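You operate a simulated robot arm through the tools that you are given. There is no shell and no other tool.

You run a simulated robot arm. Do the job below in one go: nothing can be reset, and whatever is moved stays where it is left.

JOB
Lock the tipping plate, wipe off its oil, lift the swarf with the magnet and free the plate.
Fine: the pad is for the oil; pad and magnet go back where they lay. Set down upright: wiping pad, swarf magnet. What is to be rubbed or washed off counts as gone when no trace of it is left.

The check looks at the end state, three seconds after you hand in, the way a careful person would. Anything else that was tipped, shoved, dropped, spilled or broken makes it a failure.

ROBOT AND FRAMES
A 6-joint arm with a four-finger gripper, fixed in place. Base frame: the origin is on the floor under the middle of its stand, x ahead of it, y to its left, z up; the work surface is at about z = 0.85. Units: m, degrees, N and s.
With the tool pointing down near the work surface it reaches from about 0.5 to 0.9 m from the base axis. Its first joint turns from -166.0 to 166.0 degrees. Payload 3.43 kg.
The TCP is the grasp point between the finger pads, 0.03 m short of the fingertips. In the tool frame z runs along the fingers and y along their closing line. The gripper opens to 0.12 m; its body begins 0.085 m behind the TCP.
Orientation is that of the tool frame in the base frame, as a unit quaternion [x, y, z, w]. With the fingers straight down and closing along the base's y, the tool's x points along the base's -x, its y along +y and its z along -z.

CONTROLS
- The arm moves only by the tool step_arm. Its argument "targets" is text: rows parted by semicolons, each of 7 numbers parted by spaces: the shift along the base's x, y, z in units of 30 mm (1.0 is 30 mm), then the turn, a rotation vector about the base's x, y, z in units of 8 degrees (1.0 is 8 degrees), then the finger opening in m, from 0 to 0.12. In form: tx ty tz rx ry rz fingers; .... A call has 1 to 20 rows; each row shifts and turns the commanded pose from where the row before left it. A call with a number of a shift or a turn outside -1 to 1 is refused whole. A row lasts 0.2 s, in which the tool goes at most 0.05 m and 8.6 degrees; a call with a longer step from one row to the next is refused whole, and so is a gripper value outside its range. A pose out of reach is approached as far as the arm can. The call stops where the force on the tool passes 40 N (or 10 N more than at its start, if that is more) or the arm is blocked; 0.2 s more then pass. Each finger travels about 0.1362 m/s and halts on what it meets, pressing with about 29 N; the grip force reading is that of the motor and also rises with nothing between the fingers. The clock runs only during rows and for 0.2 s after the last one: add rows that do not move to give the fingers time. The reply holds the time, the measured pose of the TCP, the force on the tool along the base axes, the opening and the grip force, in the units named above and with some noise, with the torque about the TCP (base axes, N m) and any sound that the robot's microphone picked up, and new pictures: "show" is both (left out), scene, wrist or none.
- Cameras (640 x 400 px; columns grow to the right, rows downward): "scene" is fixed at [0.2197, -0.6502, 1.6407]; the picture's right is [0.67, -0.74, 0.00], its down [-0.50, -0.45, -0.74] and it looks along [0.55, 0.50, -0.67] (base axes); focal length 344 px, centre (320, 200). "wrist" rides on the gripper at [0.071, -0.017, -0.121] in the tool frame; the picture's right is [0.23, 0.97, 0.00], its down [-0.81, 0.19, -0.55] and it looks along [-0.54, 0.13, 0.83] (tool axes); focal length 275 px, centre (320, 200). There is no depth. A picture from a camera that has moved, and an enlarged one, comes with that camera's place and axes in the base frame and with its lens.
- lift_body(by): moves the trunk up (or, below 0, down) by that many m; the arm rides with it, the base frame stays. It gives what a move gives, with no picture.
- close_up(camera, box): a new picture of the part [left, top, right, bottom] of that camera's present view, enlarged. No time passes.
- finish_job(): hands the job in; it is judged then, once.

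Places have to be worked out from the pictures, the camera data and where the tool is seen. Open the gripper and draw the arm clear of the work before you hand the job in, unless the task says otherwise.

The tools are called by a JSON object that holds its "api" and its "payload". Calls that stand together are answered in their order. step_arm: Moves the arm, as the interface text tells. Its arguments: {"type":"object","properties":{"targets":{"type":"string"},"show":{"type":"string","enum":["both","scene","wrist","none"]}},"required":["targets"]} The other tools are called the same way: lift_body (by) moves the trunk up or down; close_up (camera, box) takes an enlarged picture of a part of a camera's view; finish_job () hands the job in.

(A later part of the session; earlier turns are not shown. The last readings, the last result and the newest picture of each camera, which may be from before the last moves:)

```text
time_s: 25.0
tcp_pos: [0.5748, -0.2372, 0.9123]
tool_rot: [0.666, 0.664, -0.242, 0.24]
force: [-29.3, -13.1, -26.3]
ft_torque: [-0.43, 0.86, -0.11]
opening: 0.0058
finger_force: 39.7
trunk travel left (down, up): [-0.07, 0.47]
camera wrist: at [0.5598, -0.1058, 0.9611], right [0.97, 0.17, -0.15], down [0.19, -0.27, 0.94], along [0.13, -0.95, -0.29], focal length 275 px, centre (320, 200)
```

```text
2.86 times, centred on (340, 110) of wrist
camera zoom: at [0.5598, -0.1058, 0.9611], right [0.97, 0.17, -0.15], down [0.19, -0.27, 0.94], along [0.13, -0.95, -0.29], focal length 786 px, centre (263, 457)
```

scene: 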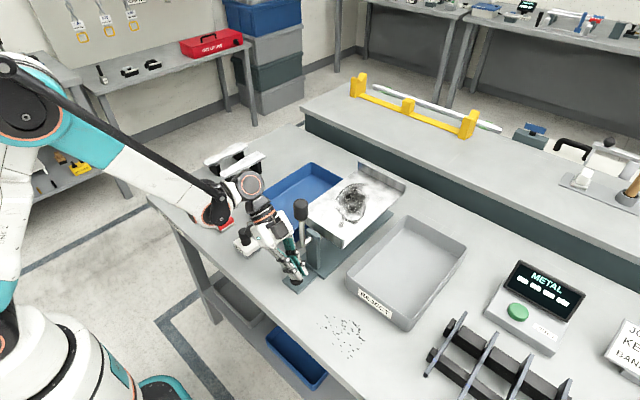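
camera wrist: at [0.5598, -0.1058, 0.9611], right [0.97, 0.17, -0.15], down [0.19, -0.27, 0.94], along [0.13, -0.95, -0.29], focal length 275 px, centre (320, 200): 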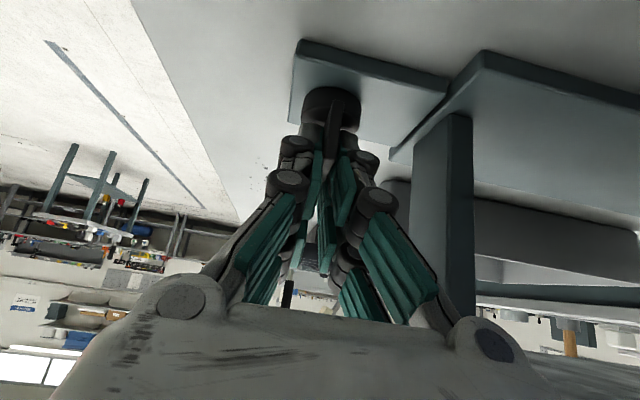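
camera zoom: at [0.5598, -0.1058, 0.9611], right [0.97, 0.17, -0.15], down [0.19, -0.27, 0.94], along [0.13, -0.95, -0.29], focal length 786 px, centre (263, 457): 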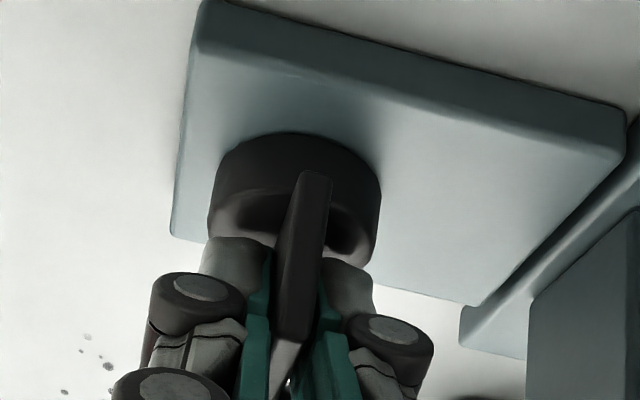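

Clear of the WIPE pad and lever. I re-grip and turn up to 8° more to find the end stop.

{"api": "step_arm", "payload": {"targets": "0 0 0 0 0 0 0.025; 0 0 0 0 0 0 0.025; 0 0 0 0 0 0 0.0; 0 0 0 0 0 0 0.0; 0 0 0 0 0 0 0.0; 0 0 0 0 0 -0.5 0.0; 0 0 0 0 0 -0.4 0.0; 0 0 0 0 0 0 0.0", "show": "wrist"}}

{"api": "close_up", "payload": {"camera": "wrist", "box": [240, 40, 440, 180]}}

```text
time_s: 26.8
tcp_pos: [0.5766, -0.2367, 0.9146]
tool_rot: [0.705, 0.622, -0.256, 0.226]
force: [-21.8, -1.1, -11.4]
ft_torque: [-0.15, 0.31, 1.88]
opening: 0.0095
finger_force: 43.4
trunk travel left (down, up): [-0.07, 0.47]
camera wrist: at [0.5769, -0.1035, 0.9616], right [0.99, 0.05, -0.15], down [0.16, -0.29, 0.94], along [0.01, -0.96, -0.29], focal length 275 px, centre (320, 200)
```

wrist: 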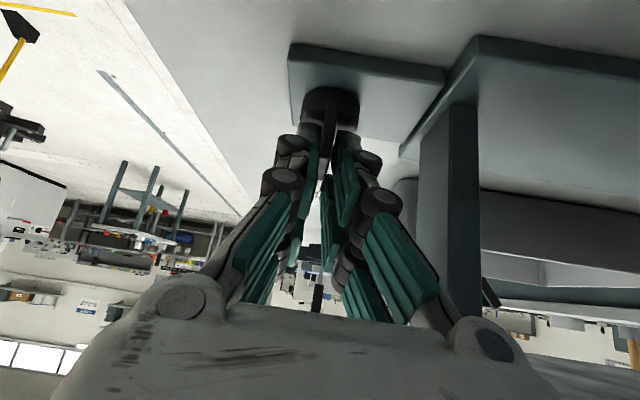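

```text
2.86 times, centred on (340, 110) of wrist
camera zoom: at [0.5769, -0.1035, 0.9616], right [0.99, 0.05, -0.15], down [0.16, -0.29, 0.94], along [0.01, -0.96, -0.29], focal length 786 px, centre (263, 457)
```

zoom: 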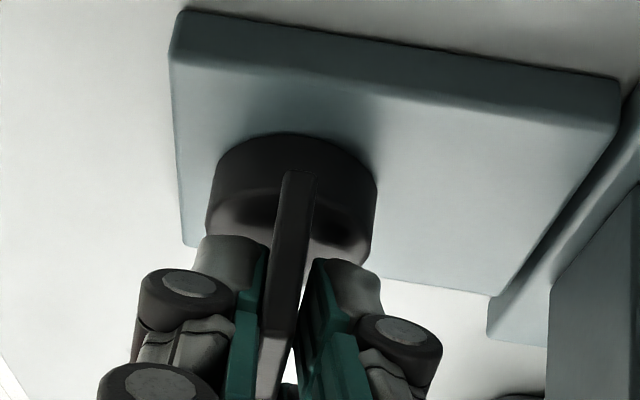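

The stop is at 90° (torque +1.9 N m), so the lock is fully turned. I rotate the hand back to line up, open a little and withdraw along the finger direction, away from lever and post.

{"api": "step_arm", "payload": {"targets": "0 0 0 0 0 0.5 0.0; 0 0 0 0 0 0.4 0.0; 0 0 0 0 0 0 0.025; 0 0 0 0 0 0 0.025; 0 0 0 0 0 0 0.025; 0 0.32 0.39 0 0 0 0.025; 0 0.64 0.77 0 0 0 0.025; 0 0.64 0.77 0 0 0 0.03; 0 0.64 0.77 0 0 0 0.05; 0 0.64 0.77 0 0 0 0.05; 0 0.2 1 0 0 0 0.05; 0 0 0 0 0 0 0.05", "show": "both"}}

{"api": "close_up", "payload": {"camera": "scene", "box": [220, 180, 340, 300]}}

```text
time_s: 29.4
tcp_pos: [0.5747, -0.1436, 1.0482]
tool_rot: [0.663, 0.666, -0.241, 0.243]
force: [-0.8, -0.1, 0.4]
ft_torque: [0.01, -0.03, 0.02]
opening: 0.0502
finger_force: 0.1
trunk travel left (down, up): [-0.07, 0.47]
camera wrist: at [0.5599, -0.0127, 1.0955], right [0.97, 0.18, -0.15], down [0.19, -0.27, 0.94], along [0.13, -0.95, -0.29], focal length 275 px, centre (320, 200)
```

scene: 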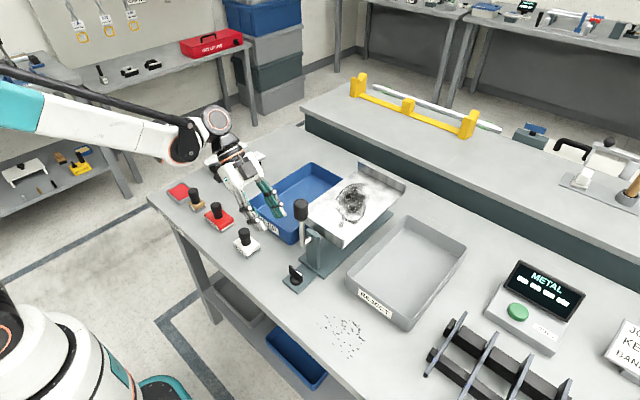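
wrist: 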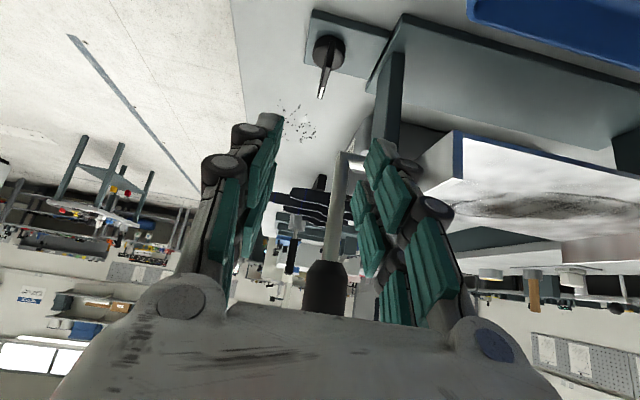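

```text
3.33 times, centred on (280, 240) of scene
camera zoom: at [0.2197, -0.6502, 1.6407], right [0.67, -0.74, 0.0], down [-0.5, -0.45, -0.74], along [0.55, 0.5, -0.67], focal length 1146 px, centre (453, 67)
```

zoom: 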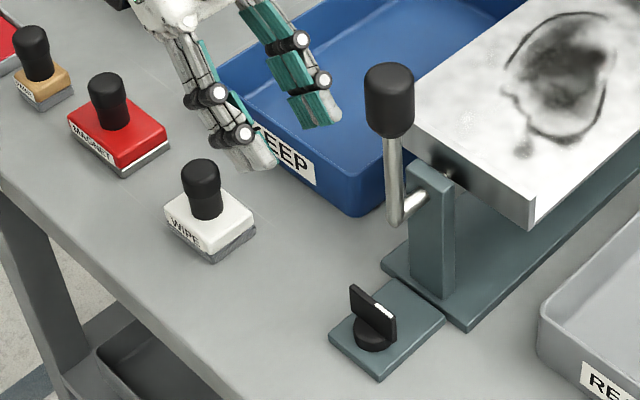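

The knob has turned fully by 90° and nothing else moved. I raise the hand, bring it back upright and unrotated, and move above the WIPE pad.

{"api": "step_arm", "payload": {"targets": "0 0 1 0 0 0 0.08; 0 0 1 0 0 0 0.1; 0 0 1 0 0 0 0.1; 0 0 0 1 0 0 0.1; 0 0 0 1 0 0 0.1; 0 0 0 1 0 0 0.1; 0 0 0 1 0 0 0.1; 0 0 0 1 0 0 0.1; -0.2 0.3 0 0 0 1 0.1; -0.2 0.3 0 0 0 1 0.1; -0.2 0.3 0 0 0 1 0.1; 0 0.3 0 0 0 1 0.1; 0 0.3 0 0 0 1 0.1; 0 0.3 0 0 0 1 0.1; 0 0.3 0 0 0 1 0.1; 0 0.3 0 0 0 1 0.1; 0 0.3 0 0 0 1 0.1; 0 0.3 0 0 0 1 0.1; 0 0 0 0 0 1 0.1; 0 0 0 0 0 0.25 0.1", "show": "both"}}

```text
time_s: 33.6
tcp_pos: [0.5582, -0.0532, 1.1365]
tool_rot: [-0.001, 1.0, 0.0, 0.001]
force: [0.4, -0.9, 0.1]
ft_torque: [0.02, -0.02, 0.02]
opening: 0.0999
finger_force: 0.0
trunk travel left (down, up): [-0.07, 0.47]
camera wrist: at [0.488, -0.0712, 1.2593], right [-0.23, 0.97, 0.0], down [0.81, 0.19, 0.55], along [0.54, 0.13, -0.83], focal length 275 px, centre (320, 200)
```

scene: 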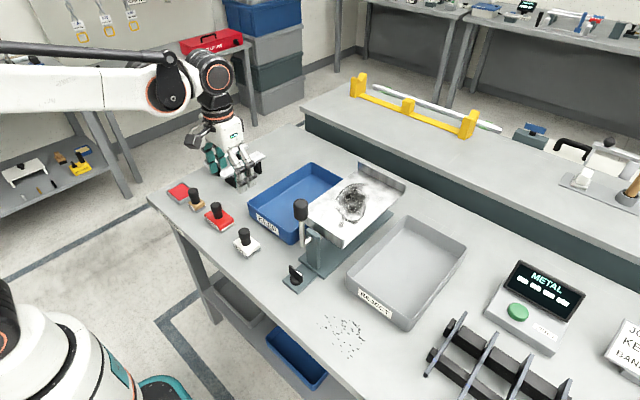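
wrist: 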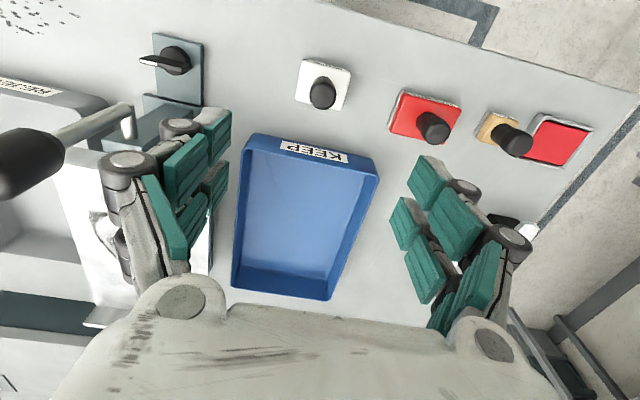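

I zoom on the WIPE pad and the magnet to fix their exact positions before grasping.

{"api": "close_up", "payload": {"camera": "wrist", "box": [280, 40, 370, 120]}}

{"api": "close_up", "payload": {"camera": "wrist", "box": [370, 70, 480, 160]}}

{"api": "close_up", "payload": {"camera": "scene", "box": [195, 190, 275, 260]}}

```text
5.00 times, centred on (325, 80) of wrist
camera zoom: at [0.488, -0.0712, 1.2593], right [-0.23, 0.97, 0.0], down [0.81, 0.19, 0.55], along [0.54, 0.13, -0.83], focal length 1376 px, centre (295, 800)
```

zoom: 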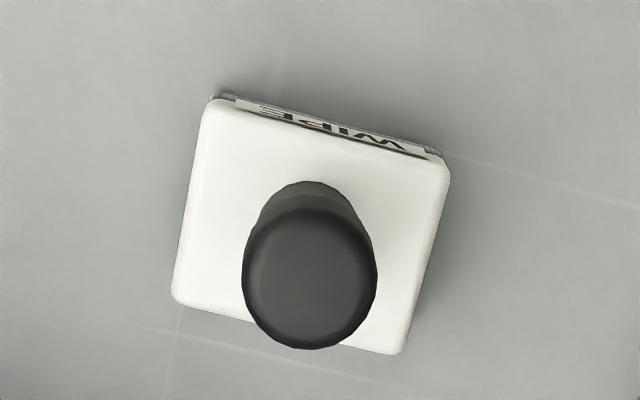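

```text
4.44 times, centred on (425, 115) of wrist
camera zoom: at [0.488, -0.0712, 1.2593], right [-0.23, 0.97, 0.0], down [0.81, 0.19, 0.55], along [0.54, 0.13, -0.83], focal length 1224 px, centre (-147, 578)
```

zoom: 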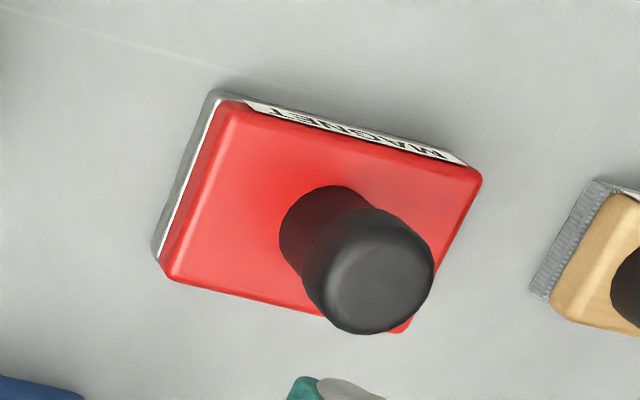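

```text
5.71 times, centred on (235, 225) of scene
camera zoom: at [0.2197, -0.6502, 1.6407], right [0.67, -0.74, 0.0], down [-0.5, -0.45, -0.74], along [0.55, 0.5, -0.67], focal length 1965 px, centre (806, 57)
```

zoom: 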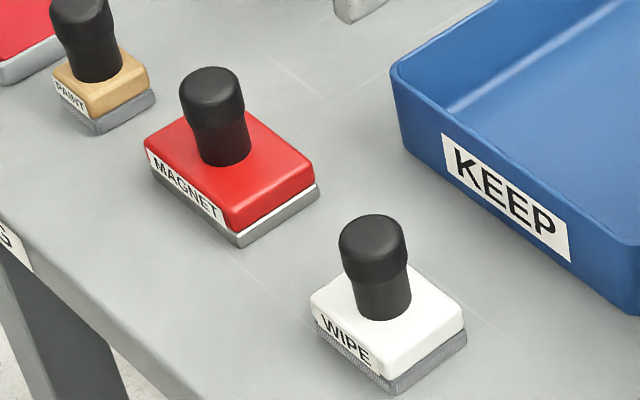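

The WIPE pad is centred at (0.561, -0.050), body top z≈0.88, handle top ≈0.93, aligned with the base axes. I descend over its handle with the fingers open to a TCP height of about 0.915.

{"api": "step_arm", "payload": {"targets": "0.1 0.1 -1 0 0 0 0.075; 0 0 -1 0 0 0 0.075; 0 0 -1 0 0 0 0.075; 0 0 -1 0 0 0 0.075; 0 0 -1 0 0 0 0.075; 0 0 -1 0 0 0 0.075; 0 0 -0.6 0 0 0 0.075; 0 0 0 0 0 0 0.075", "show": "both"}}

{"api": "close_up", "payload": {"camera": "scene", "box": [195, 180, 295, 270]}}

{"api": "close_up", "payload": {"camera": "wrist", "box": [220, 80, 420, 260]}}

```text
time_s: 35.4
tcp_pos: [0.5616, -0.0505, 0.9377]
tool_rot: [0.0, 1.0, 0.001, -0.001]
force: [0.9, 0.3, 0.7]
ft_torque: [-0.04, -0.01, 0.02]
opening: 0.075
finger_force: 0.1
trunk travel left (down, up): [-0.07, 0.47]
camera wrist: at [0.4909, -0.0675, 1.0604], right [-0.23, 0.97, 0.0], down [0.81, 0.19, 0.55], along [0.54, 0.13, -0.83], focal length 275 px, centre (320, 200)
```

scene: 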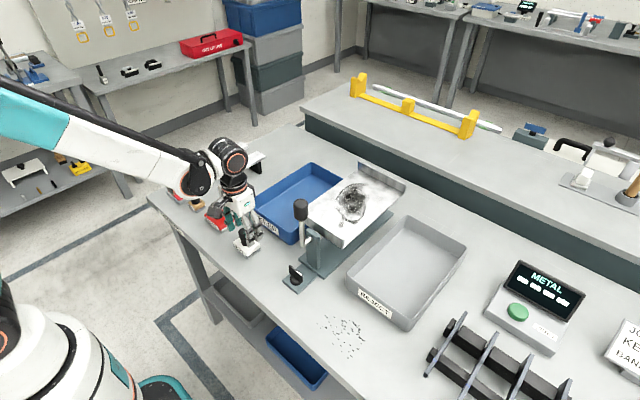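
wrist: 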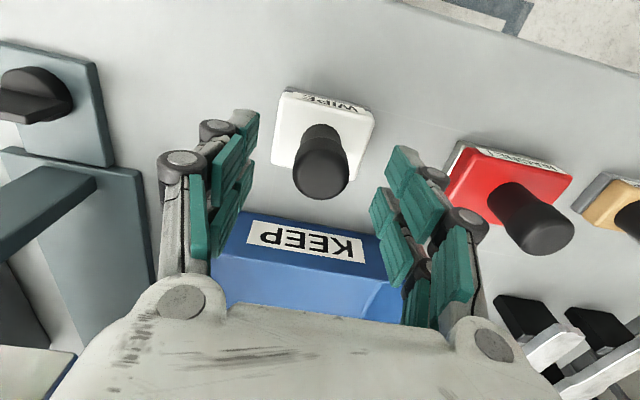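

```text
4.44 times, centred on (245, 225) of scene
camera zoom: at [0.2197, -0.6502, 1.6407], right [0.67, -0.74, 0.0], down [-0.5, -0.45, -0.74], along [0.55, 0.5, -0.67], focal length 1529 px, centre (653, 89)
```

zoom: 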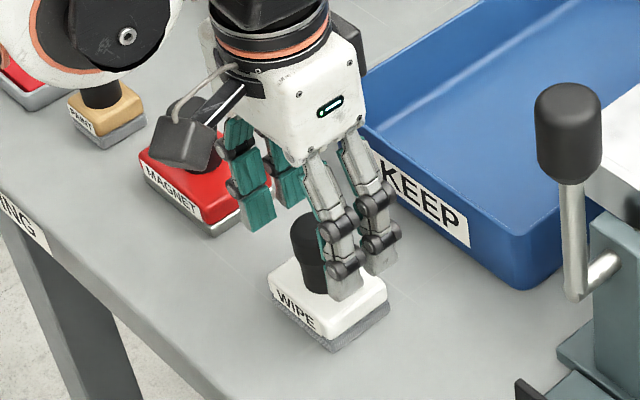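

```text
2.22 times, centred on (320, 170) of wrist
camera zoom: at [0.4909, -0.0675, 1.0604], right [-0.23, 0.97, 0.0], down [0.81, 0.19, 0.55], along [0.54, 0.13, -0.83], focal length 612 px, centre (320, 267)
```

zoom: 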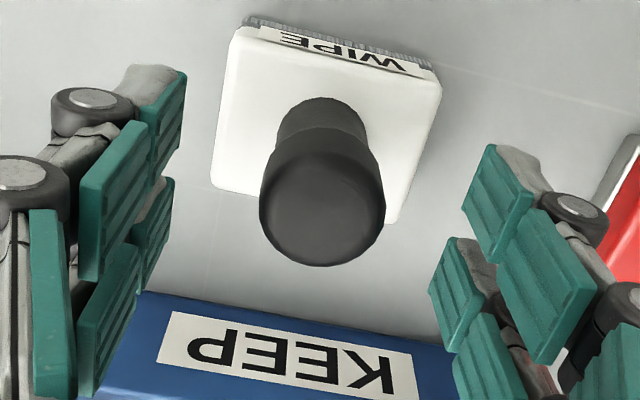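

The fingers straddle the handle evenly. I lower the last 2 cm and close on it.

{"api": "step_arm", "payload": {"targets": "-0.03 0 -0.75 0 0 0 0.075; 0 0 0 0 0 0 0.05; 0 0 0 0 0 0 0.03; 0 0 0 0 0 0 0.0; 0 0 0 0 0 0 0.0; 0 0 0 0 0 0 0.0", "show": "both"}}

{"api": "close_up", "payload": {"camera": "scene", "box": [195, 180, 295, 270]}}

{"api": "close_up", "payload": {"camera": "wrist", "box": [220, 80, 420, 260]}}

```text
time_s: 36.8
tcp_pos: [0.5601, -0.0504, 0.9162]
tool_rot: [0.0, 1.0, 0.0, 0.0]
force: [0.3, 0.0, -0.1]
ft_torque: [-0.01, 0.02, 0.04]
opening: 0.0288
finger_force: 29.0
trunk travel left (down, up): [-0.07, 0.47]
camera wrist: at [0.4902, -0.0683, 1.0382], right [-0.23, 0.97, 0.0], down [0.81, 0.19, 0.55], along [0.54, 0.13, -0.83], focal length 275 px, centre (320, 200)
```

scene: 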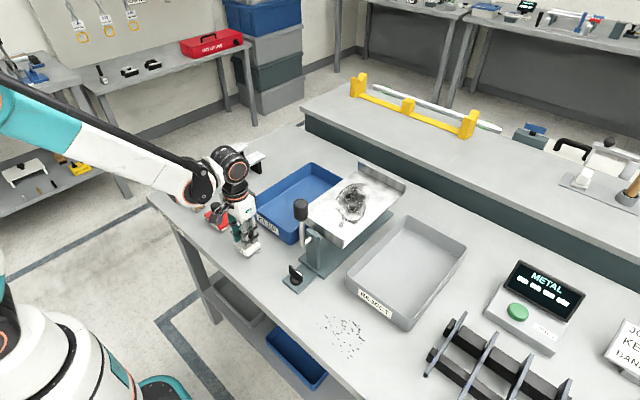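
wrist: 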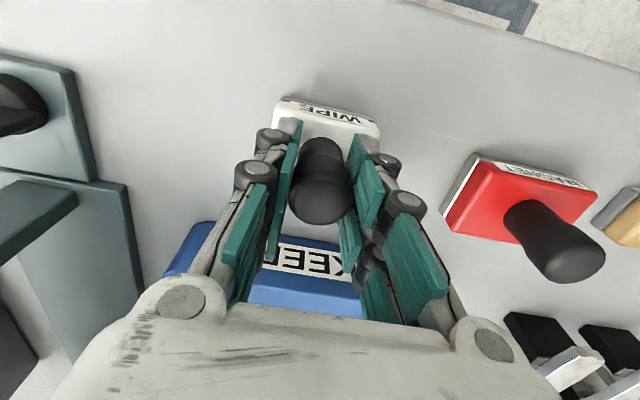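

```text
4.44 times, centred on (245, 225) of scene
camera zoom: at [0.2197, -0.6502, 1.6407], right [0.67, -0.74, 0.0], down [-0.5, -0.45, -0.74], along [0.55, 0.5, -0.67], focal length 1529 px, centre (653, 89)
```

zoom: 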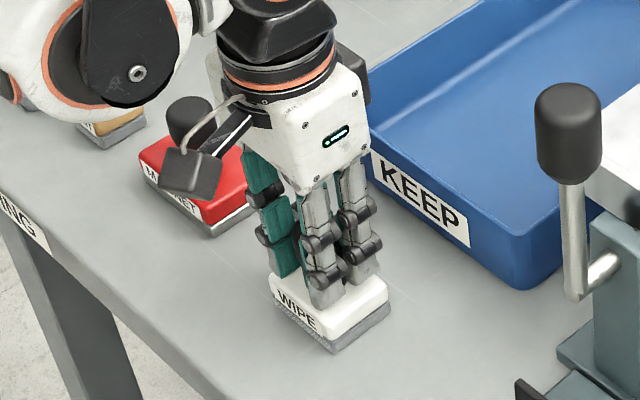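

```text
2.22 times, centred on (320, 170) of wrist
camera zoom: at [0.4902, -0.0683, 1.0382], right [-0.23, 0.97, 0.0], down [0.81, 0.19, 0.55], along [0.54, 0.13, -0.83], focal length 612 px, centre (320, 267)
```

zoom: 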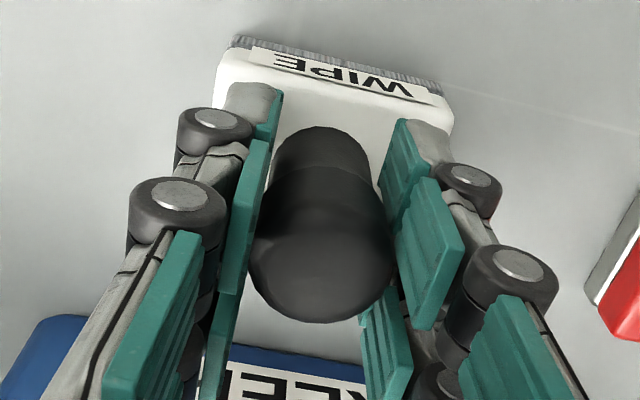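

The handle is firmly held (opening 0.029). I lift the pad to about z 1.14 and carry it across above the KEEP tray to over the plate, keeping well clear of the lever.

{"api": "step_arm", "payload": {"targets": "0 0 0.5 0 0 0 0.0; 0 0 1 0 0 0 0.0; 0 0 1 0 0 0 0.0; 0 0 1 0 0 0 0.0; 0 0 1 0 0 0 0.0; 0 0 1 0 0 0 0.0; 0 0 1 0 0 0 0.0; 0 0 1 0 0 0 0.0; 1 0 0 0 0 0 0.0; 1 -0.5 0 0 0 0 0.0; 1 -0.8 0 0 0 0 0.0; 1 -0.8 0 0 0 0 0.0; 1 -0.8 0 0 0 0 0.0; 1 -0.8 0 0 0 0 0.0; 0.5 -0.8 0 0 0 0 0.0; 0.5 -0.8 0 0 0 0 0.0; 0 -0.8 0 0 0 0 0.0; 0 0 0 0 0 0 0.0", "show": "both"}}

{"api": "close_up", "payload": {"camera": "scene", "box": [270, 120, 430, 260]}}

```text
time_s: 40.6
tcp_pos: [0.7692, -0.235, 1.1424]
tool_rot: [-0.001, 1.0, 0.0, 0.0]
force: [-0.1, -0.4, -0.7]
ft_torque: [0.02, 0.03, 0.03]
opening: 0.0285
finger_force: 29.2
trunk travel left (down, up): [-0.07, 0.47]
camera wrist: at [0.7001, -0.2526, 1.264], right [-0.23, 0.97, 0.0], down [0.81, 0.19, 0.55], along [0.54, 0.13, -0.83], focal length 275 px, centre (320, 200)
```

scene: 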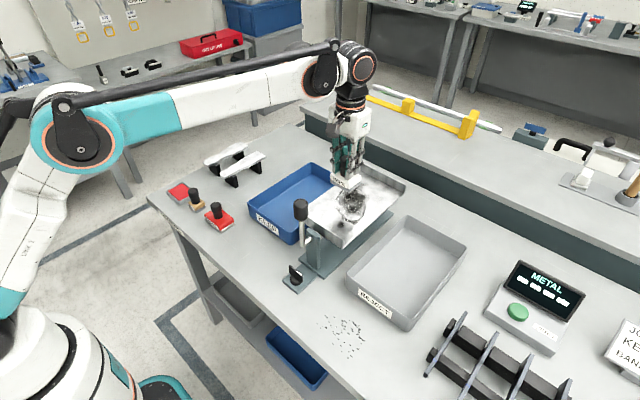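
wrist: 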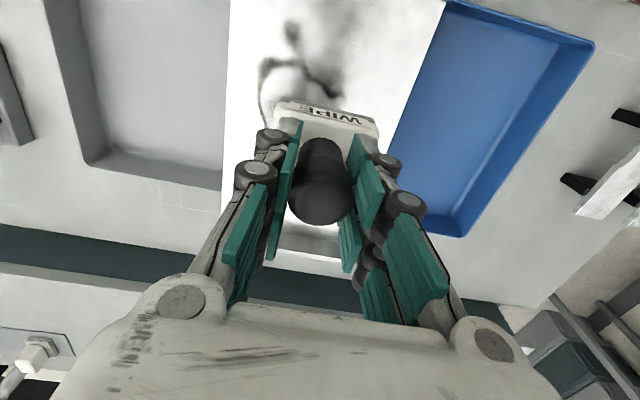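

```text
2.86 times, centred on (350, 190) of scene
camera zoom: at [0.2197, -0.6502, 1.6407], right [0.67, -0.74, 0.0], down [-0.5, -0.45, -0.74], along [0.55, 0.5, -0.67], focal length 983 px, centre (234, 229)
```

zoom: 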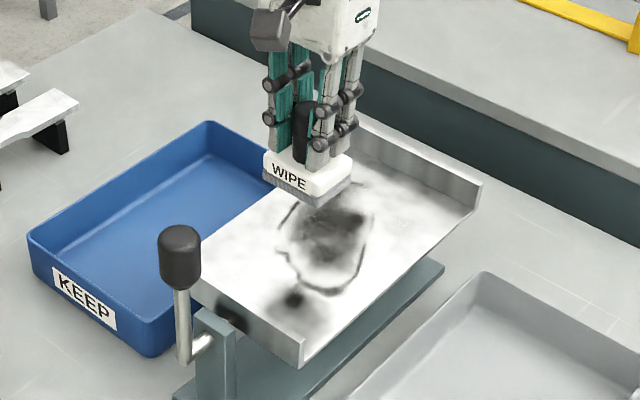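

The pad hangs level over the plate. I zoom in on the front part of the stain and plate edges from the wrist camera to set the wiping bounds.

{"api": "close_up", "payload": {"camera": "wrist", "box": [200, 0, 460, 160]}}

{"api": "close_up", "payload": {"camera": "scene", "box": [300, 160, 420, 260]}}

```text
2.46 times, centred on (330, 80) of wrist
camera zoom: at [0.7001, -0.2526, 1.264], right [-0.23, 0.97, 0.0], down [0.81, 0.19, 0.55], along [0.54, 0.13, -0.83], focal length 678 px, centre (295, 495)
```

zoom: 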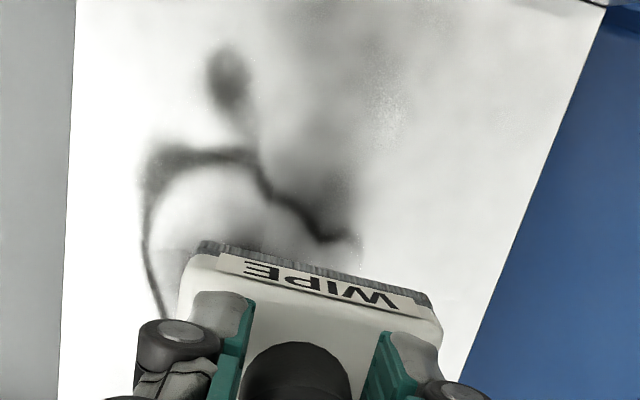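

```text
4.00 times, centred on (360, 210) of scene
camera zoom: at [0.2197, -0.6502, 1.6407], right [0.67, -0.74, 0.0], down [-0.5, -0.45, -0.74], along [0.55, 0.5, -0.67], focal length 1376 px, centre (160, 160)
```

zoom: 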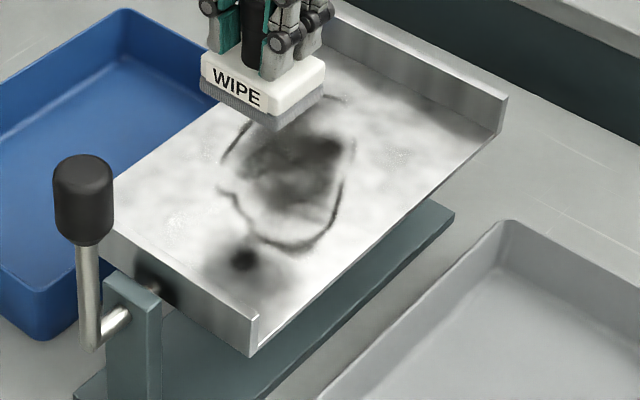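

The plate runs y -0.32 to -0.157, x from the front lip at 0.668; the stain spans about x 0.70–0.89, y -0.30 to -0.195. I go down over the stain centre to just above contact.

{"api": "step_arm", "payload": {"targets": "0.7 -0.2 -0.5 0 0 0 0.0; 0 0 -1 0 0 0 0.0; 0 0 -0.7 0 0 0 0.0; 0 0 -0.2 0 0 0 0.0; 0 0 0 0 0 0 0.0", "show": "scene"}}

{"api": "close_up", "payload": {"camera": "scene", "box": [300, 140, 420, 240]}}

```text
time_s: 41.8
tcp_pos: [0.7913, -0.2407, 1.0704]
tool_rot: [0.0, 1.0, 0.0, 0.001]
force: [-0.5, 0.6, -0.1]
ft_torque: [-0.01, 0.03, 0.03]
opening: 0.0286
finger_force: 29.1
trunk travel left (down, up): [-0.07, 0.47]
```

scene: 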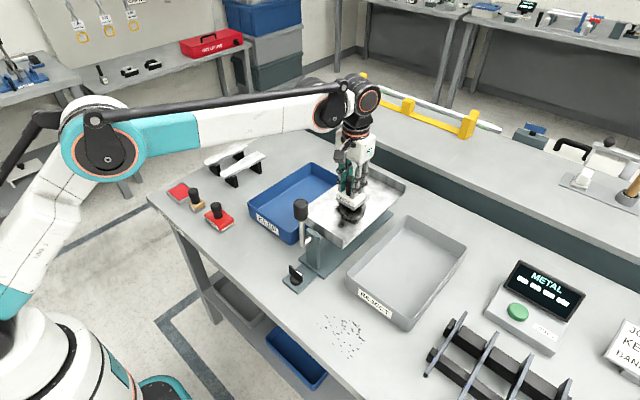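

```text
4.00 times, centred on (360, 190) of scene
camera zoom: at [0.2197, -0.6502, 1.6407], right [0.67, -0.74, 0.0], down [-0.5, -0.45, -0.74], along [0.55, 0.5, -0.67], focal length 1376 px, centre (160, 240)
```

zoom: 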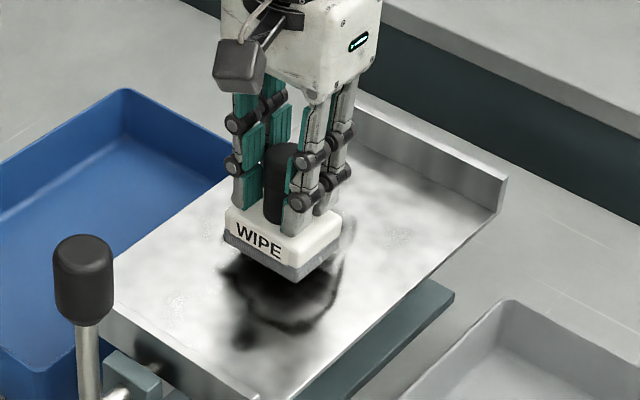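

Close to contact (TCP z≈1.069, no force yet). I lower in 2–3 mm steps, checking the force.

{"api": "step_arm", "payload": {"targets": "0 0 -0.12 0 0 0 0.0; 0 0 0 0 0 0 0.0", "show": "none"}}

{"api": "step_arm", "payload": {"targets": "0 0 -0.07 0 0 0 0.0; 0 0 0 0 0 0 0.0", "show": "none"}}

```text
time_s: 42.4
tcp_pos: [0.7913, -0.2398, 1.0659]
tool_rot: [0.0, 1.0, 0.0, -0.001]
force: [0.0, -0.2, -0.8]
ft_torque: [0.0, 0.01, 0.0]
opening: 0.0288
finger_force: 28.8
trunk travel left (down, up): [-0.07, 0.47]
```

```text
time_s: 43.0
tcp_pos: [0.7902, -0.2399, 1.0646]
tool_rot: [0.0, 1.0, 0.0, -0.001]
force: [0.4, 0.8, 0.0]
ft_torque: [-0.01, -0.05, 0.04]
opening: 0.0288
finger_force: 28.7
trunk travel left (down, up): [-0.07, 0.47]
```

No contact yet at z≈1.064; I keep lowering by 1.5–2 mm.

{"api": "step_arm", "payload": {"targets": "0 0 -0.06 0 0 0 0.0; 0 0 0 0 0 0 0.0", "show": "none"}}

{"api": "step_arm", "payload": {"targets": "0 0 -0.05 0 0 0 0.0; 0 0 0 0 0 0 0.0", "show": "none"}}

{"api": "step_arm", "payload": {"targets": "0 0 -0.05 0 0 0 0.0; 0 0 0 0 0 0 0.0", "show": "none"}}

```text
time_s: 43.6
tcp_pos: [0.7896, -0.2395, 1.0625]
tool_rot: [0.0, 1.0, 0.0, 0.001]
force: [-0.6, -0.5, -1.0]
ft_torque: [-0.01, 0.03, 0.03]
opening: 0.0287
finger_force: 28.9
trunk travel left (down, up): [-0.07, 0.47]
```

```text
time_s: 44.2
tcp_pos: [0.7921, -0.24, 1.0611]
tool_rot: [0.0, 1.0, 0.0, 0.0]
force: [-0.4, 1.0, -0.4]
ft_torque: [-0.01, 0.0, 0.03]
opening: 0.0289
finger_force: 29.6
trunk travel left (down, up): [-0.07, 0.47]
```

```text
time_s: 44.8
tcp_pos: [0.7916, -0.2391, 1.0598]
tool_rot: [0.0, 1.0, 0.0, -0.001]
force: [-0.6, -0.4, -1.0]
ft_torque: [0.04, -0.01, 0.02]
opening: 0.0285
finger_force: 28.7
trunk travel left (down, up): [-0.07, 0.47]
```

{"api": "close_up", "payload": {"camera": "scene", "box": [320, 170, 400, 230]}}

{"api": "step_arm", "payload": {"targets": "0 0 -0.05 0 0 0 0.0; 0 0 0 0 0 0 0.0", "show": "none"}}

{"api": "step_arm", "payload": {"targets": "0 0 -0.05 0 0 0 0.0; 0 0 0 0 0 0 0.0", "show": "none"}}

```text
6.67 times, centred on (360, 200) of scene
camera zoom: at [0.2197, -0.6502, 1.6407], right [0.67, -0.74, 0.0], down [-0.5, -0.45, -0.74], along [0.55, 0.5, -0.67], focal length 2293 px, centre (53, 200)
```

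zoom: 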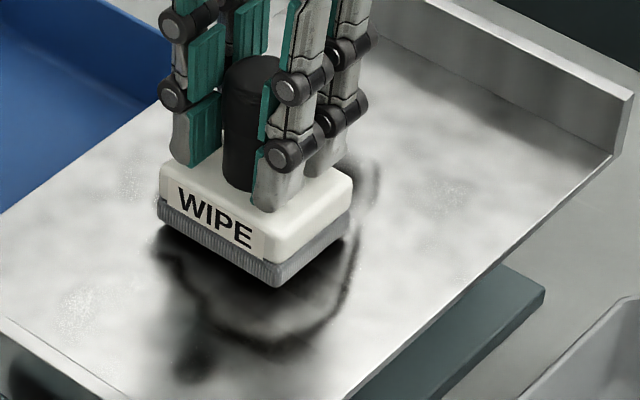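

```text
time_s: 45.4
tcp_pos: [0.792, -0.2393, 1.0575]
tool_rot: [0.0, 1.0, 0.0, -0.001]
force: [-0.1, 0.0, -0.3]
ft_torque: [-0.02, -0.01, -0.02]
opening: 0.0285
finger_force: 29.4
trunk travel left (down, up): [-0.07, 0.47]
```

```text
time_s: 46.0
tcp_pos: [0.7919, -0.2397, 1.0568]
tool_rot: [0.0, 1.0, -0.001, 0.0]
force: [-0.6, 0.1, -0.9]
ft_torque: [0.02, -0.01, -0.01]
opening: 0.0286
finger_force: 29.0
trunk travel left (down, up): [-0.07, 0.47]
```

Still free at z≈1.057. I continue lowering in 1.5 mm steps.

{"api": "step_arm", "payload": {"targets": "0 0 -0.06 0 0 0 0.0; 0 0 0 0 0 0 0.0", "show": "none"}}

{"api": "step_arm", "payload": {"targets": "0 0 -0.06 0 0 0 0.0; 0 0 0 0 0 0 0.0", "show": "none"}}

{"api": "close_up", "payload": {"camera": "scene", "box": [320, 170, 400, 230]}}

```text
time_s: 46.6
tcp_pos: [0.7914, -0.2394, 1.0567]
tool_rot: [0.001, 1.0, 0.0, 0.001]
force: [7.1, -2.7, 21.0]
ft_torque: [-0.14, -0.19, 0.03]
opening: 0.0286
finger_force: 28.9
trunk travel left (down, up): [-0.07, 0.47]
```

```text
time_s: 47.2
tcp_pos: [0.7921, -0.2389, 1.0547]
tool_rot: [0.0, 1.0, 0.0, 0.001]
force: [7.5, -1.7, 27.1]
ft_torque: [-0.08, -0.24, 0.02]
opening: 0.0287
finger_force: 28.7
trunk travel left (down, up): [-0.07, 0.47]
```

```text
6.67 times, centred on (360, 200) of scene
camera zoom: at [0.2197, -0.6502, 1.6407], right [0.67, -0.74, 0.0], down [-0.5, -0.45, -0.74], along [0.55, 0.5, -0.67], focal length 2293 px, centre (53, 200)
```

zoom: 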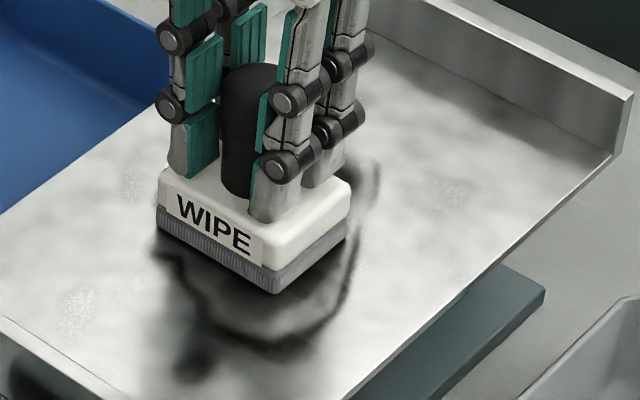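

Contact at TCP z≈1.056 (21–27 N, a bit hard). I back off ~1.8 mm to about 10 N and start a gentle test stroke towards +x.

{"api": "step_arm", "payload": {"targets": "0 0 0.06 0 0 0 0.0; 0.4 0 0 0 0 0 0.0; 0.4 0 0 0 0 0 0.0; 0.4 0 0 0 0 0 0.0; 0.4 0 0 0 0 0 0.0", "show": "none"}}

{"api": "close_up", "payload": {"camera": "scene", "box": [310, 160, 420, 240]}}

```text
time_s: 48.4
tcp_pos: [0.8404, -0.239, 1.0549]
tool_rot: [0.0, 1.0, 0.0, 0.001]
force: [0.1, 0.6, -1.3]
ft_torque: [-0.03, -0.01, 0.03]
opening: 0.0288
finger_force: 28.8
trunk travel left (down, up): [-0.07, 0.47]
```

```text
5.00 times, centred on (365, 200) of scene
camera zoom: at [0.2197, -0.6502, 1.6407], right [0.67, -0.74, 0.0], down [-0.5, -0.45, -0.74], along [0.55, 0.5, -0.67], focal length 1720 px, centre (95, 200)
```

zoom: 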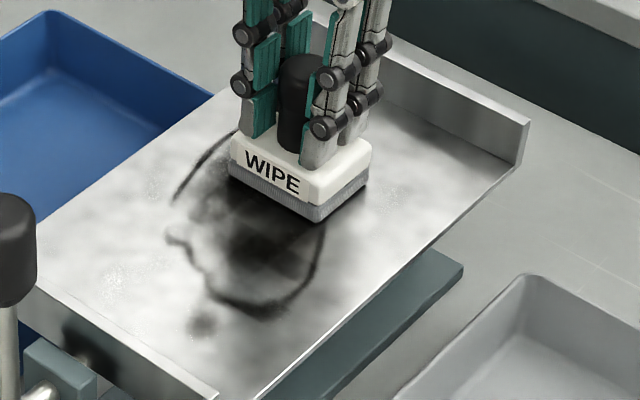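

Contact was lost after backing off (the handle had slid a little in the fingers). I lower by 1 mm steps here to find light contact again.

{"api": "step_arm", "payload": {"targets": "0 0 -0.03 0 0 0 0.0; 0 0 0 0 0 0 0.0", "show": "none"}}

{"api": "step_arm", "payload": {"targets": "0 0 -0.03 0 0 0 0.0; 0 0 0 0 0 0 0.0", "show": "none"}}

```text
time_s: 49.0
tcp_pos: [0.8401, -0.2386, 1.0547]
tool_rot: [0.0, 1.0, -0.001, 0.0]
force: [1.9, -0.1, 4.2]
ft_torque: [0.01, -0.03, 0.0]
opening: 0.0288
finger_force: 29.6
trunk travel left (down, up): [-0.07, 0.47]
```

```text
time_s: 49.6
tcp_pos: [0.8396, -0.2392, 1.0549]
tool_rot: [0.0, 1.0, -0.001, 0.001]
force: [5.9, -1.4, 15.5]
ft_torque: [-0.06, -0.2, 0.07]
opening: 0.0286
finger_force: 28.8
trunk travel left (down, up): [-0.07, 0.47]
```

Now 15 N of pressing force at commanded z slightly lower. I ease 0.3 mm and stroke forward to x≈0.868, then look at force and result.

{"api": "step_arm", "payload": {"targets": "0 0 -0.0 0 0 0 0.0; 0.45 0 0.01 0 0 0 0.0; 0.45 0 0 0 0 0 0.0", "show": "none"}}

{"api": "step_arm", "payload": {"targets": "-0.5 0 0 0 0 0 0.0; -0.5 0 0 0 0 0 0.0; -0.5 0 0 0 0 0 0.0; -0.5 0 0 0 0 0 0.0", "show": "none"}}

{"api": "close_up", "payload": {"camera": "scene", "box": [310, 160, 420, 240]}}

```text
time_s: 50.4
tcp_pos: [0.8648, -0.238, 1.0542]
tool_rot: [0.0, 1.0, 0.0, 0.0]
force: [-2.1, -2.0, 10.2]
ft_torque: [-0.02, 0.24, 0.05]
opening: 0.0287
finger_force: 29.4
trunk travel left (down, up): [-0.07, 0.47]
```

```text
time_s: 51.4
tcp_pos: [0.8048, -0.24, 1.0543]
tool_rot: [0.0, 1.0, -0.001, -0.001]
force: [-1.3, 0.2, 4.5]
ft_torque: [0.04, -0.04, -0.01]
opening: 0.0286
finger_force: 29.3
trunk travel left (down, up): [-0.07, 0.47]
```

```text
5.00 times, centred on (365, 200) of scene
camera zoom: at [0.2197, -0.6502, 1.6407], right [0.67, -0.74, 0.0], down [-0.5, -0.45, -0.74], along [0.55, 0.5, -0.67], focal length 1720 px, centre (95, 200)
```

zoom: 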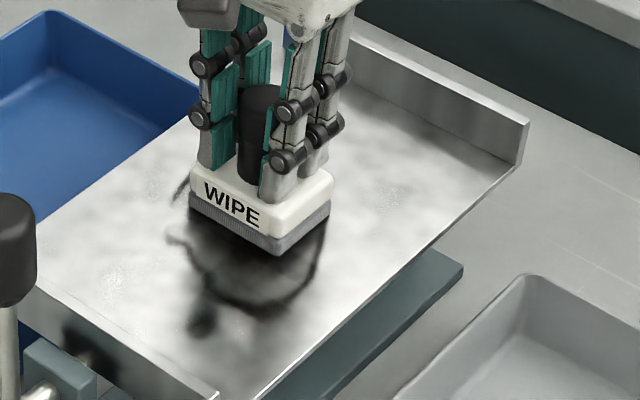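

The far part under the pad path is clean already, with 4–10 N pressing. I continue this stroke back towards the front lip at x≈0.702.

{"api": "step_arm", "payload": {"targets": "-0.49 0 -0.01 0 0 0 0.0; -0.49 0 0 0 0 0 0.0; -0.49 0 0 0 0 0 0.0; -0.49 0 0 0 0 0 0.0", "show": "none"}}

{"api": "step_arm", "payload": {"targets": "-0.49 0 0 0 0 0 0.0; -0.49 0 0 0 0 0 0.0; -0.45 0 0 0 0 0 0.0", "show": "both"}}

{"api": "close_up", "payload": {"camera": "scene", "box": [300, 160, 420, 250]}}

```text
time_s: 52.4
tcp_pos: [0.7472, -0.2368, 1.0546]
tool_rot: [-0.001, 1.0, 0.001, 0.001]
force: [3.5, 0.5, 24.3]
ft_torque: [-0.05, -0.14, -0.01]
opening: 0.0289
finger_force: 28.3
trunk travel left (down, up): [-0.07, 0.47]
```

```text
time_s: 53.2
tcp_pos: [0.7018, -0.2385, 1.0525]
tool_rot: [0.0, 1.0, 0.001, 0.0]
force: [4.2, 0.9, 21.2]
ft_torque: [0.02, -0.24, 0.05]
opening: 0.0288
finger_force: 29.2
trunk travel left (down, up): [-0.07, 0.47]
camera wrist: at [0.6329, -0.2565, 1.1751], right [-0.23, 0.97, 0.0], down [0.81, 0.19, 0.55], along [0.54, 0.13, -0.83], focal length 275 px, centre (320, 200)
```

scene: 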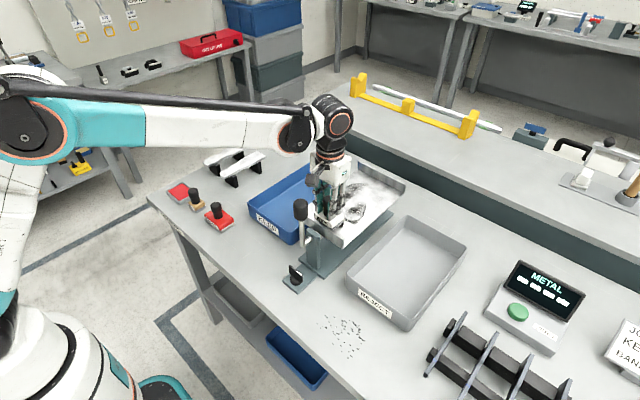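
wrist: 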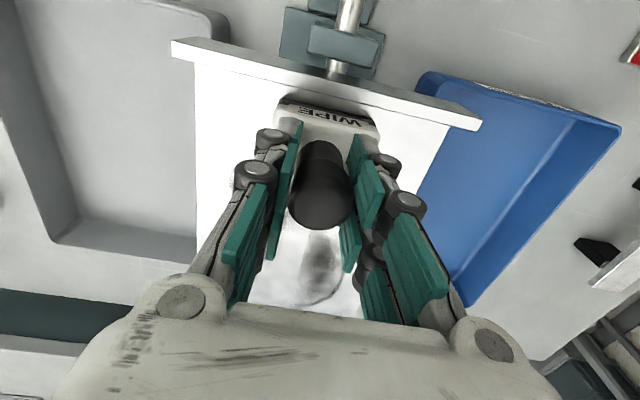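

```text
4.44 times, centred on (360, 205) of scene
camera zoom: at [0.2197, -0.6502, 1.6407], right [0.67, -0.74, 0.0], down [-0.5, -0.45, -0.74], along [0.55, 0.5, -0.67], focal length 1529 px, centre (142, 178)
```

zoom: 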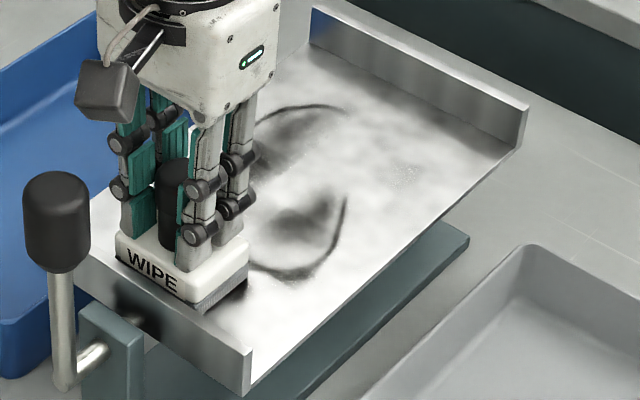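

One stroke wipes a clean swath. I ease the pressure, shift to y≈-0.275 and stroke forward along the right-hand arc.

{"api": "step_arm", "payload": {"targets": "0 -0.41 0.02 0 0 0 0.0; 0 -0.41 0 0 0 0 0.0; 0 -0.41 0 0 0 0 0.0; 0.5 0 0 0 0 0 0.0; 0.5 0 0 0 0 0 0.0", "show": "none"}}

{"api": "step_arm", "payload": {"targets": "0.5 0 0 0 0 0 0.0; 0.5 0 0 0 0 0 0.0; 0.5 0 0 0 0 0 0.0; 0.5 0 0 0 0 0 0.0", "show": "none"}}

{"api": "close_up", "payload": {"camera": "scene", "box": [300, 160, 420, 250]}}

```text
time_s: 54.4
tcp_pos: [0.7348, -0.2769, 1.0545]
tool_rot: [0.0, 1.0, 0.0, 0.0]
force: [0.1, -0.4, -1.4]
ft_torque: [0.0, 0.0, -0.02]
opening: 0.0286
finger_force: 28.7
trunk travel left (down, up): [-0.07, 0.47]
```

```text
time_s: 55.4
tcp_pos: [0.7944, -0.2774, 1.0541]
tool_rot: [0.0, 1.0, 0.0, 0.0]
force: [-0.2, -0.4, -0.8]
ft_torque: [0.02, -0.01, 0.01]
opening: 0.0288
finger_force: 29.1
trunk travel left (down, up): [-0.07, 0.47]
```

```text
4.44 times, centred on (360, 205) of scene
camera zoom: at [0.2197, -0.6502, 1.6407], right [0.67, -0.74, 0.0], down [-0.5, -0.45, -0.74], along [0.55, 0.5, -0.67], focal length 1529 px, centre (142, 178)
```

zoom: 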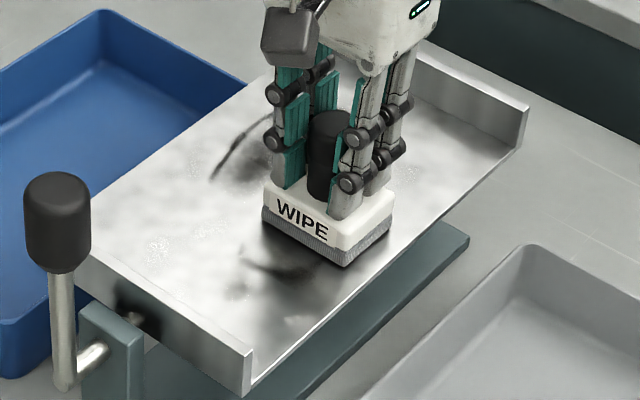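

The pad is just off the surface again here. I lower in small steps to get about 5–12 N before stroking on.

{"api": "step_arm", "payload": {"targets": "0 0 -0.03 0 0 0 0.0; 0 0 0 0 0 0 0.0", "show": "none"}}

{"api": "step_arm", "payload": {"targets": "0 0 -0.02 0 0 0 0.0; 0 0 0 0 0 0 0.0", "show": "none"}}

```text
time_s: 56.0
tcp_pos: [0.7944, -0.2771, 1.054]
tool_rot: [0.0, 1.0, 0.0, 0.0]
force: [3.3, -2.1, 9.3]
ft_torque: [0.11, -0.07, -0.02]
opening: 0.0289
finger_force: 28.7
trunk travel left (down, up): [-0.07, 0.47]
```

```text
time_s: 56.6
tcp_pos: [0.7947, -0.2771, 1.0523]
tool_rot: [0.0, 1.0, 0.0, 0.001]
force: [2.2, -2.0, 14.1]
ft_torque: [0.24, -0.1, -0.02]
opening: 0.029
finger_force: 29.0
trunk travel left (down, up): [-0.07, 0.47]
```

14 N now. I stroke forward to x≈0.868 along y -0.277, then back.

{"api": "step_arm", "payload": {"targets": "0.49 0 0 0 0 0 0.0; 0.49 0 -0.005 0 0 0 0.0; 0.49 0 0 0 0 0 0.0; 0.49 0 -0.005 0 0 0 0.0; 0.45 0 0 0 0 0 0.0", "show": "none"}}

{"api": "step_arm", "payload": {"targets": "-0.5 0 0 0 0 0 0.0; -0.5 0 0.005 0 0 0 0.0; -0.5 0 0 0 0 0 0.0; -0.5 0 0.005 0 0 0 0.0; -0.5 0 0 0 0 0 0.0", "show": "none"}}

{"api": "close_up", "payload": {"camera": "scene", "box": [300, 160, 420, 250]}}

```text
time_s: 57.8
tcp_pos: [0.8557, -0.2763, 1.0528]
tool_rot: [0.001, 1.0, -0.001, 0.001]
force: [-4.2, -8.7, 25.8]
ft_torque: [0.02, 0.12, 0.02]
opening: 0.0288
finger_force: 28.8
out of reach, approached as far as the arm can: row 5
trunk travel left (down, up): [-0.07, 0.47]
```

```text
time_s: 59.0
tcp_pos: [0.7813, -0.2741, 1.0517]
tool_rot: [0.0, 1.0, -0.001, 0.0]
force: [0.4, -0.4, 14.9]
ft_torque: [0.29, -0.23, -0.01]
opening: 0.029
finger_force: 29.0
trunk travel left (down, up): [-0.07, 0.47]
```

```text
4.44 times, centred on (360, 205) of scene
camera zoom: at [0.2197, -0.6502, 1.6407], right [0.67, -0.74, 0.0], down [-0.5, -0.45, -0.74], along [0.55, 0.5, -0.67], focal length 1529 px, centre (142, 178)
```

zoom: 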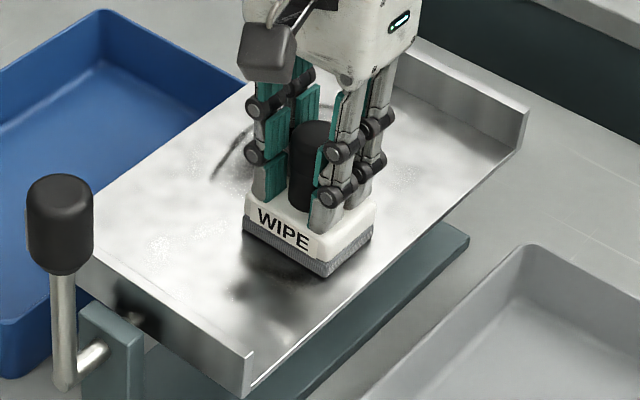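

Reach ends near x 0.86 at this y, enough for this side. I continue the stroke back to the front lip.

{"api": "step_arm", "payload": {"targets": "-0.5 0 0 0 0 0 0.0; -0.5 0 0.005 0 0 0 0.0; -0.5 0 0 0 0 0 0.0; -0.5 0 0.005 0 0 0 0.0; -0.5 0 0 0 0 0 0.0; 0 0 0 0 0 0 0.0", "show": "both"}}

{"api": "close_up", "payload": {"camera": "scene", "box": [300, 160, 420, 250]}}

```text
time_s: 60.4
tcp_pos: [0.7062, -0.2735, 1.0494]
tool_rot: [0.0, 1.0, 0.0, 0.0]
force: [1.4, -0.4, 15.4]
ft_torque: [0.29, -0.09, 0.0]
opening: 0.0288
finger_force: 29.1
trunk travel left (down, up): [-0.07, 0.47]
camera wrist: at [0.6364, -0.2904, 1.1717], right [-0.23, 0.97, 0.0], down [0.81, 0.19, 0.55], along [0.54, 0.13, -0.83], focal length 275 px, centre (320, 200)
```

scene: 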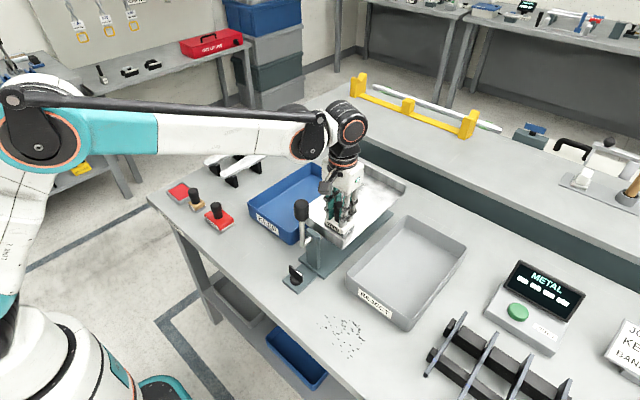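
wrist: 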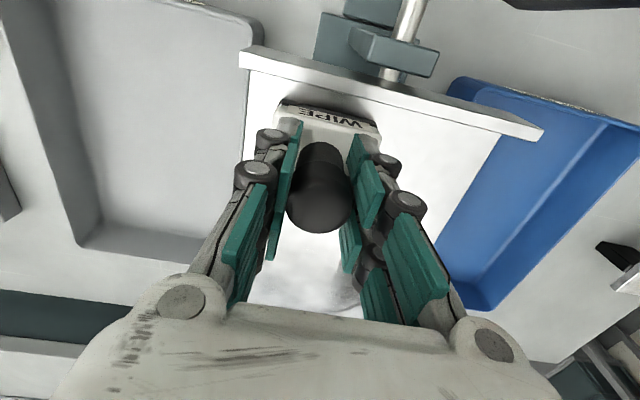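

```text
4.44 times, centred on (360, 205) of scene
camera zoom: at [0.2197, -0.6502, 1.6407], right [0.67, -0.74, 0.0], down [-0.5, -0.45, -0.74], along [0.55, 0.5, -0.67], focal length 1529 px, centre (142, 178)
```

zoom: 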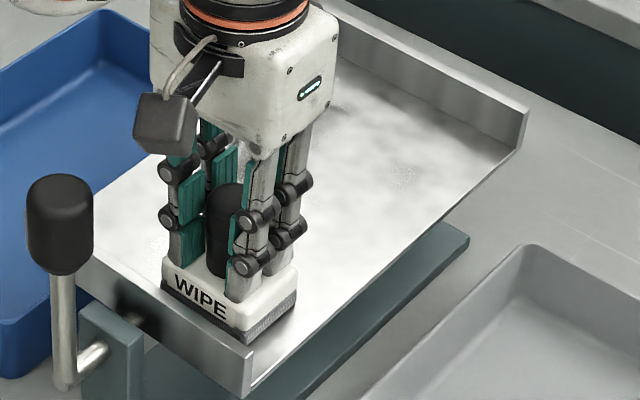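

The right side looks clean. I move across to y≈-0.21 and stroke forward along the left-hand arc.

{"api": "step_arm", "payload": {"targets": "0 0.53 0 0 0 0 0.0; 0 0.53 0.01 0 0 0 0.0; 0 0.53 0 0 0 0 0.0; 0 0.53 0 0 0 0 0.0; 0 0 0 0 0 0 0.0", "show": "none"}}

{"api": "close_up", "payload": {"camera": "scene", "box": [300, 160, 420, 250]}}

```text
time_s: 61.6
tcp_pos: [0.7084, -0.2083, 1.0496]
tool_rot: [0.0, 1.0, 0.0, 0.0]
force: [-1.8, 0.0, 10.5]
ft_torque: [-0.12, -0.08, -0.01]
opening: 0.0287
finger_force: 28.9
trunk travel left (down, up): [-0.07, 0.47]
```

```text
4.44 times, centred on (360, 205) of scene
camera zoom: at [0.2197, -0.6502, 1.6407], right [0.67, -0.74, 0.0], down [-0.5, -0.45, -0.74], along [0.55, 0.5, -0.67], focal length 1529 px, centre (142, 178)
```

zoom: 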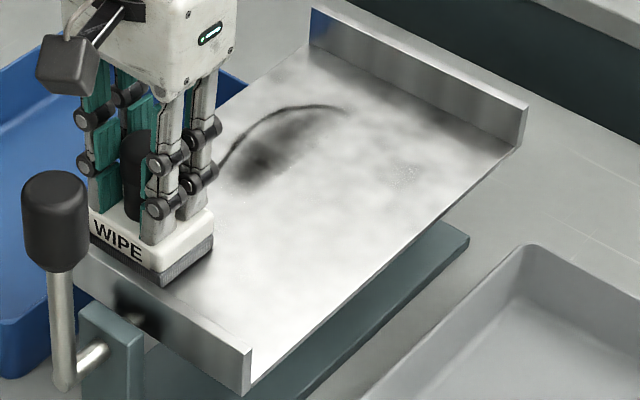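

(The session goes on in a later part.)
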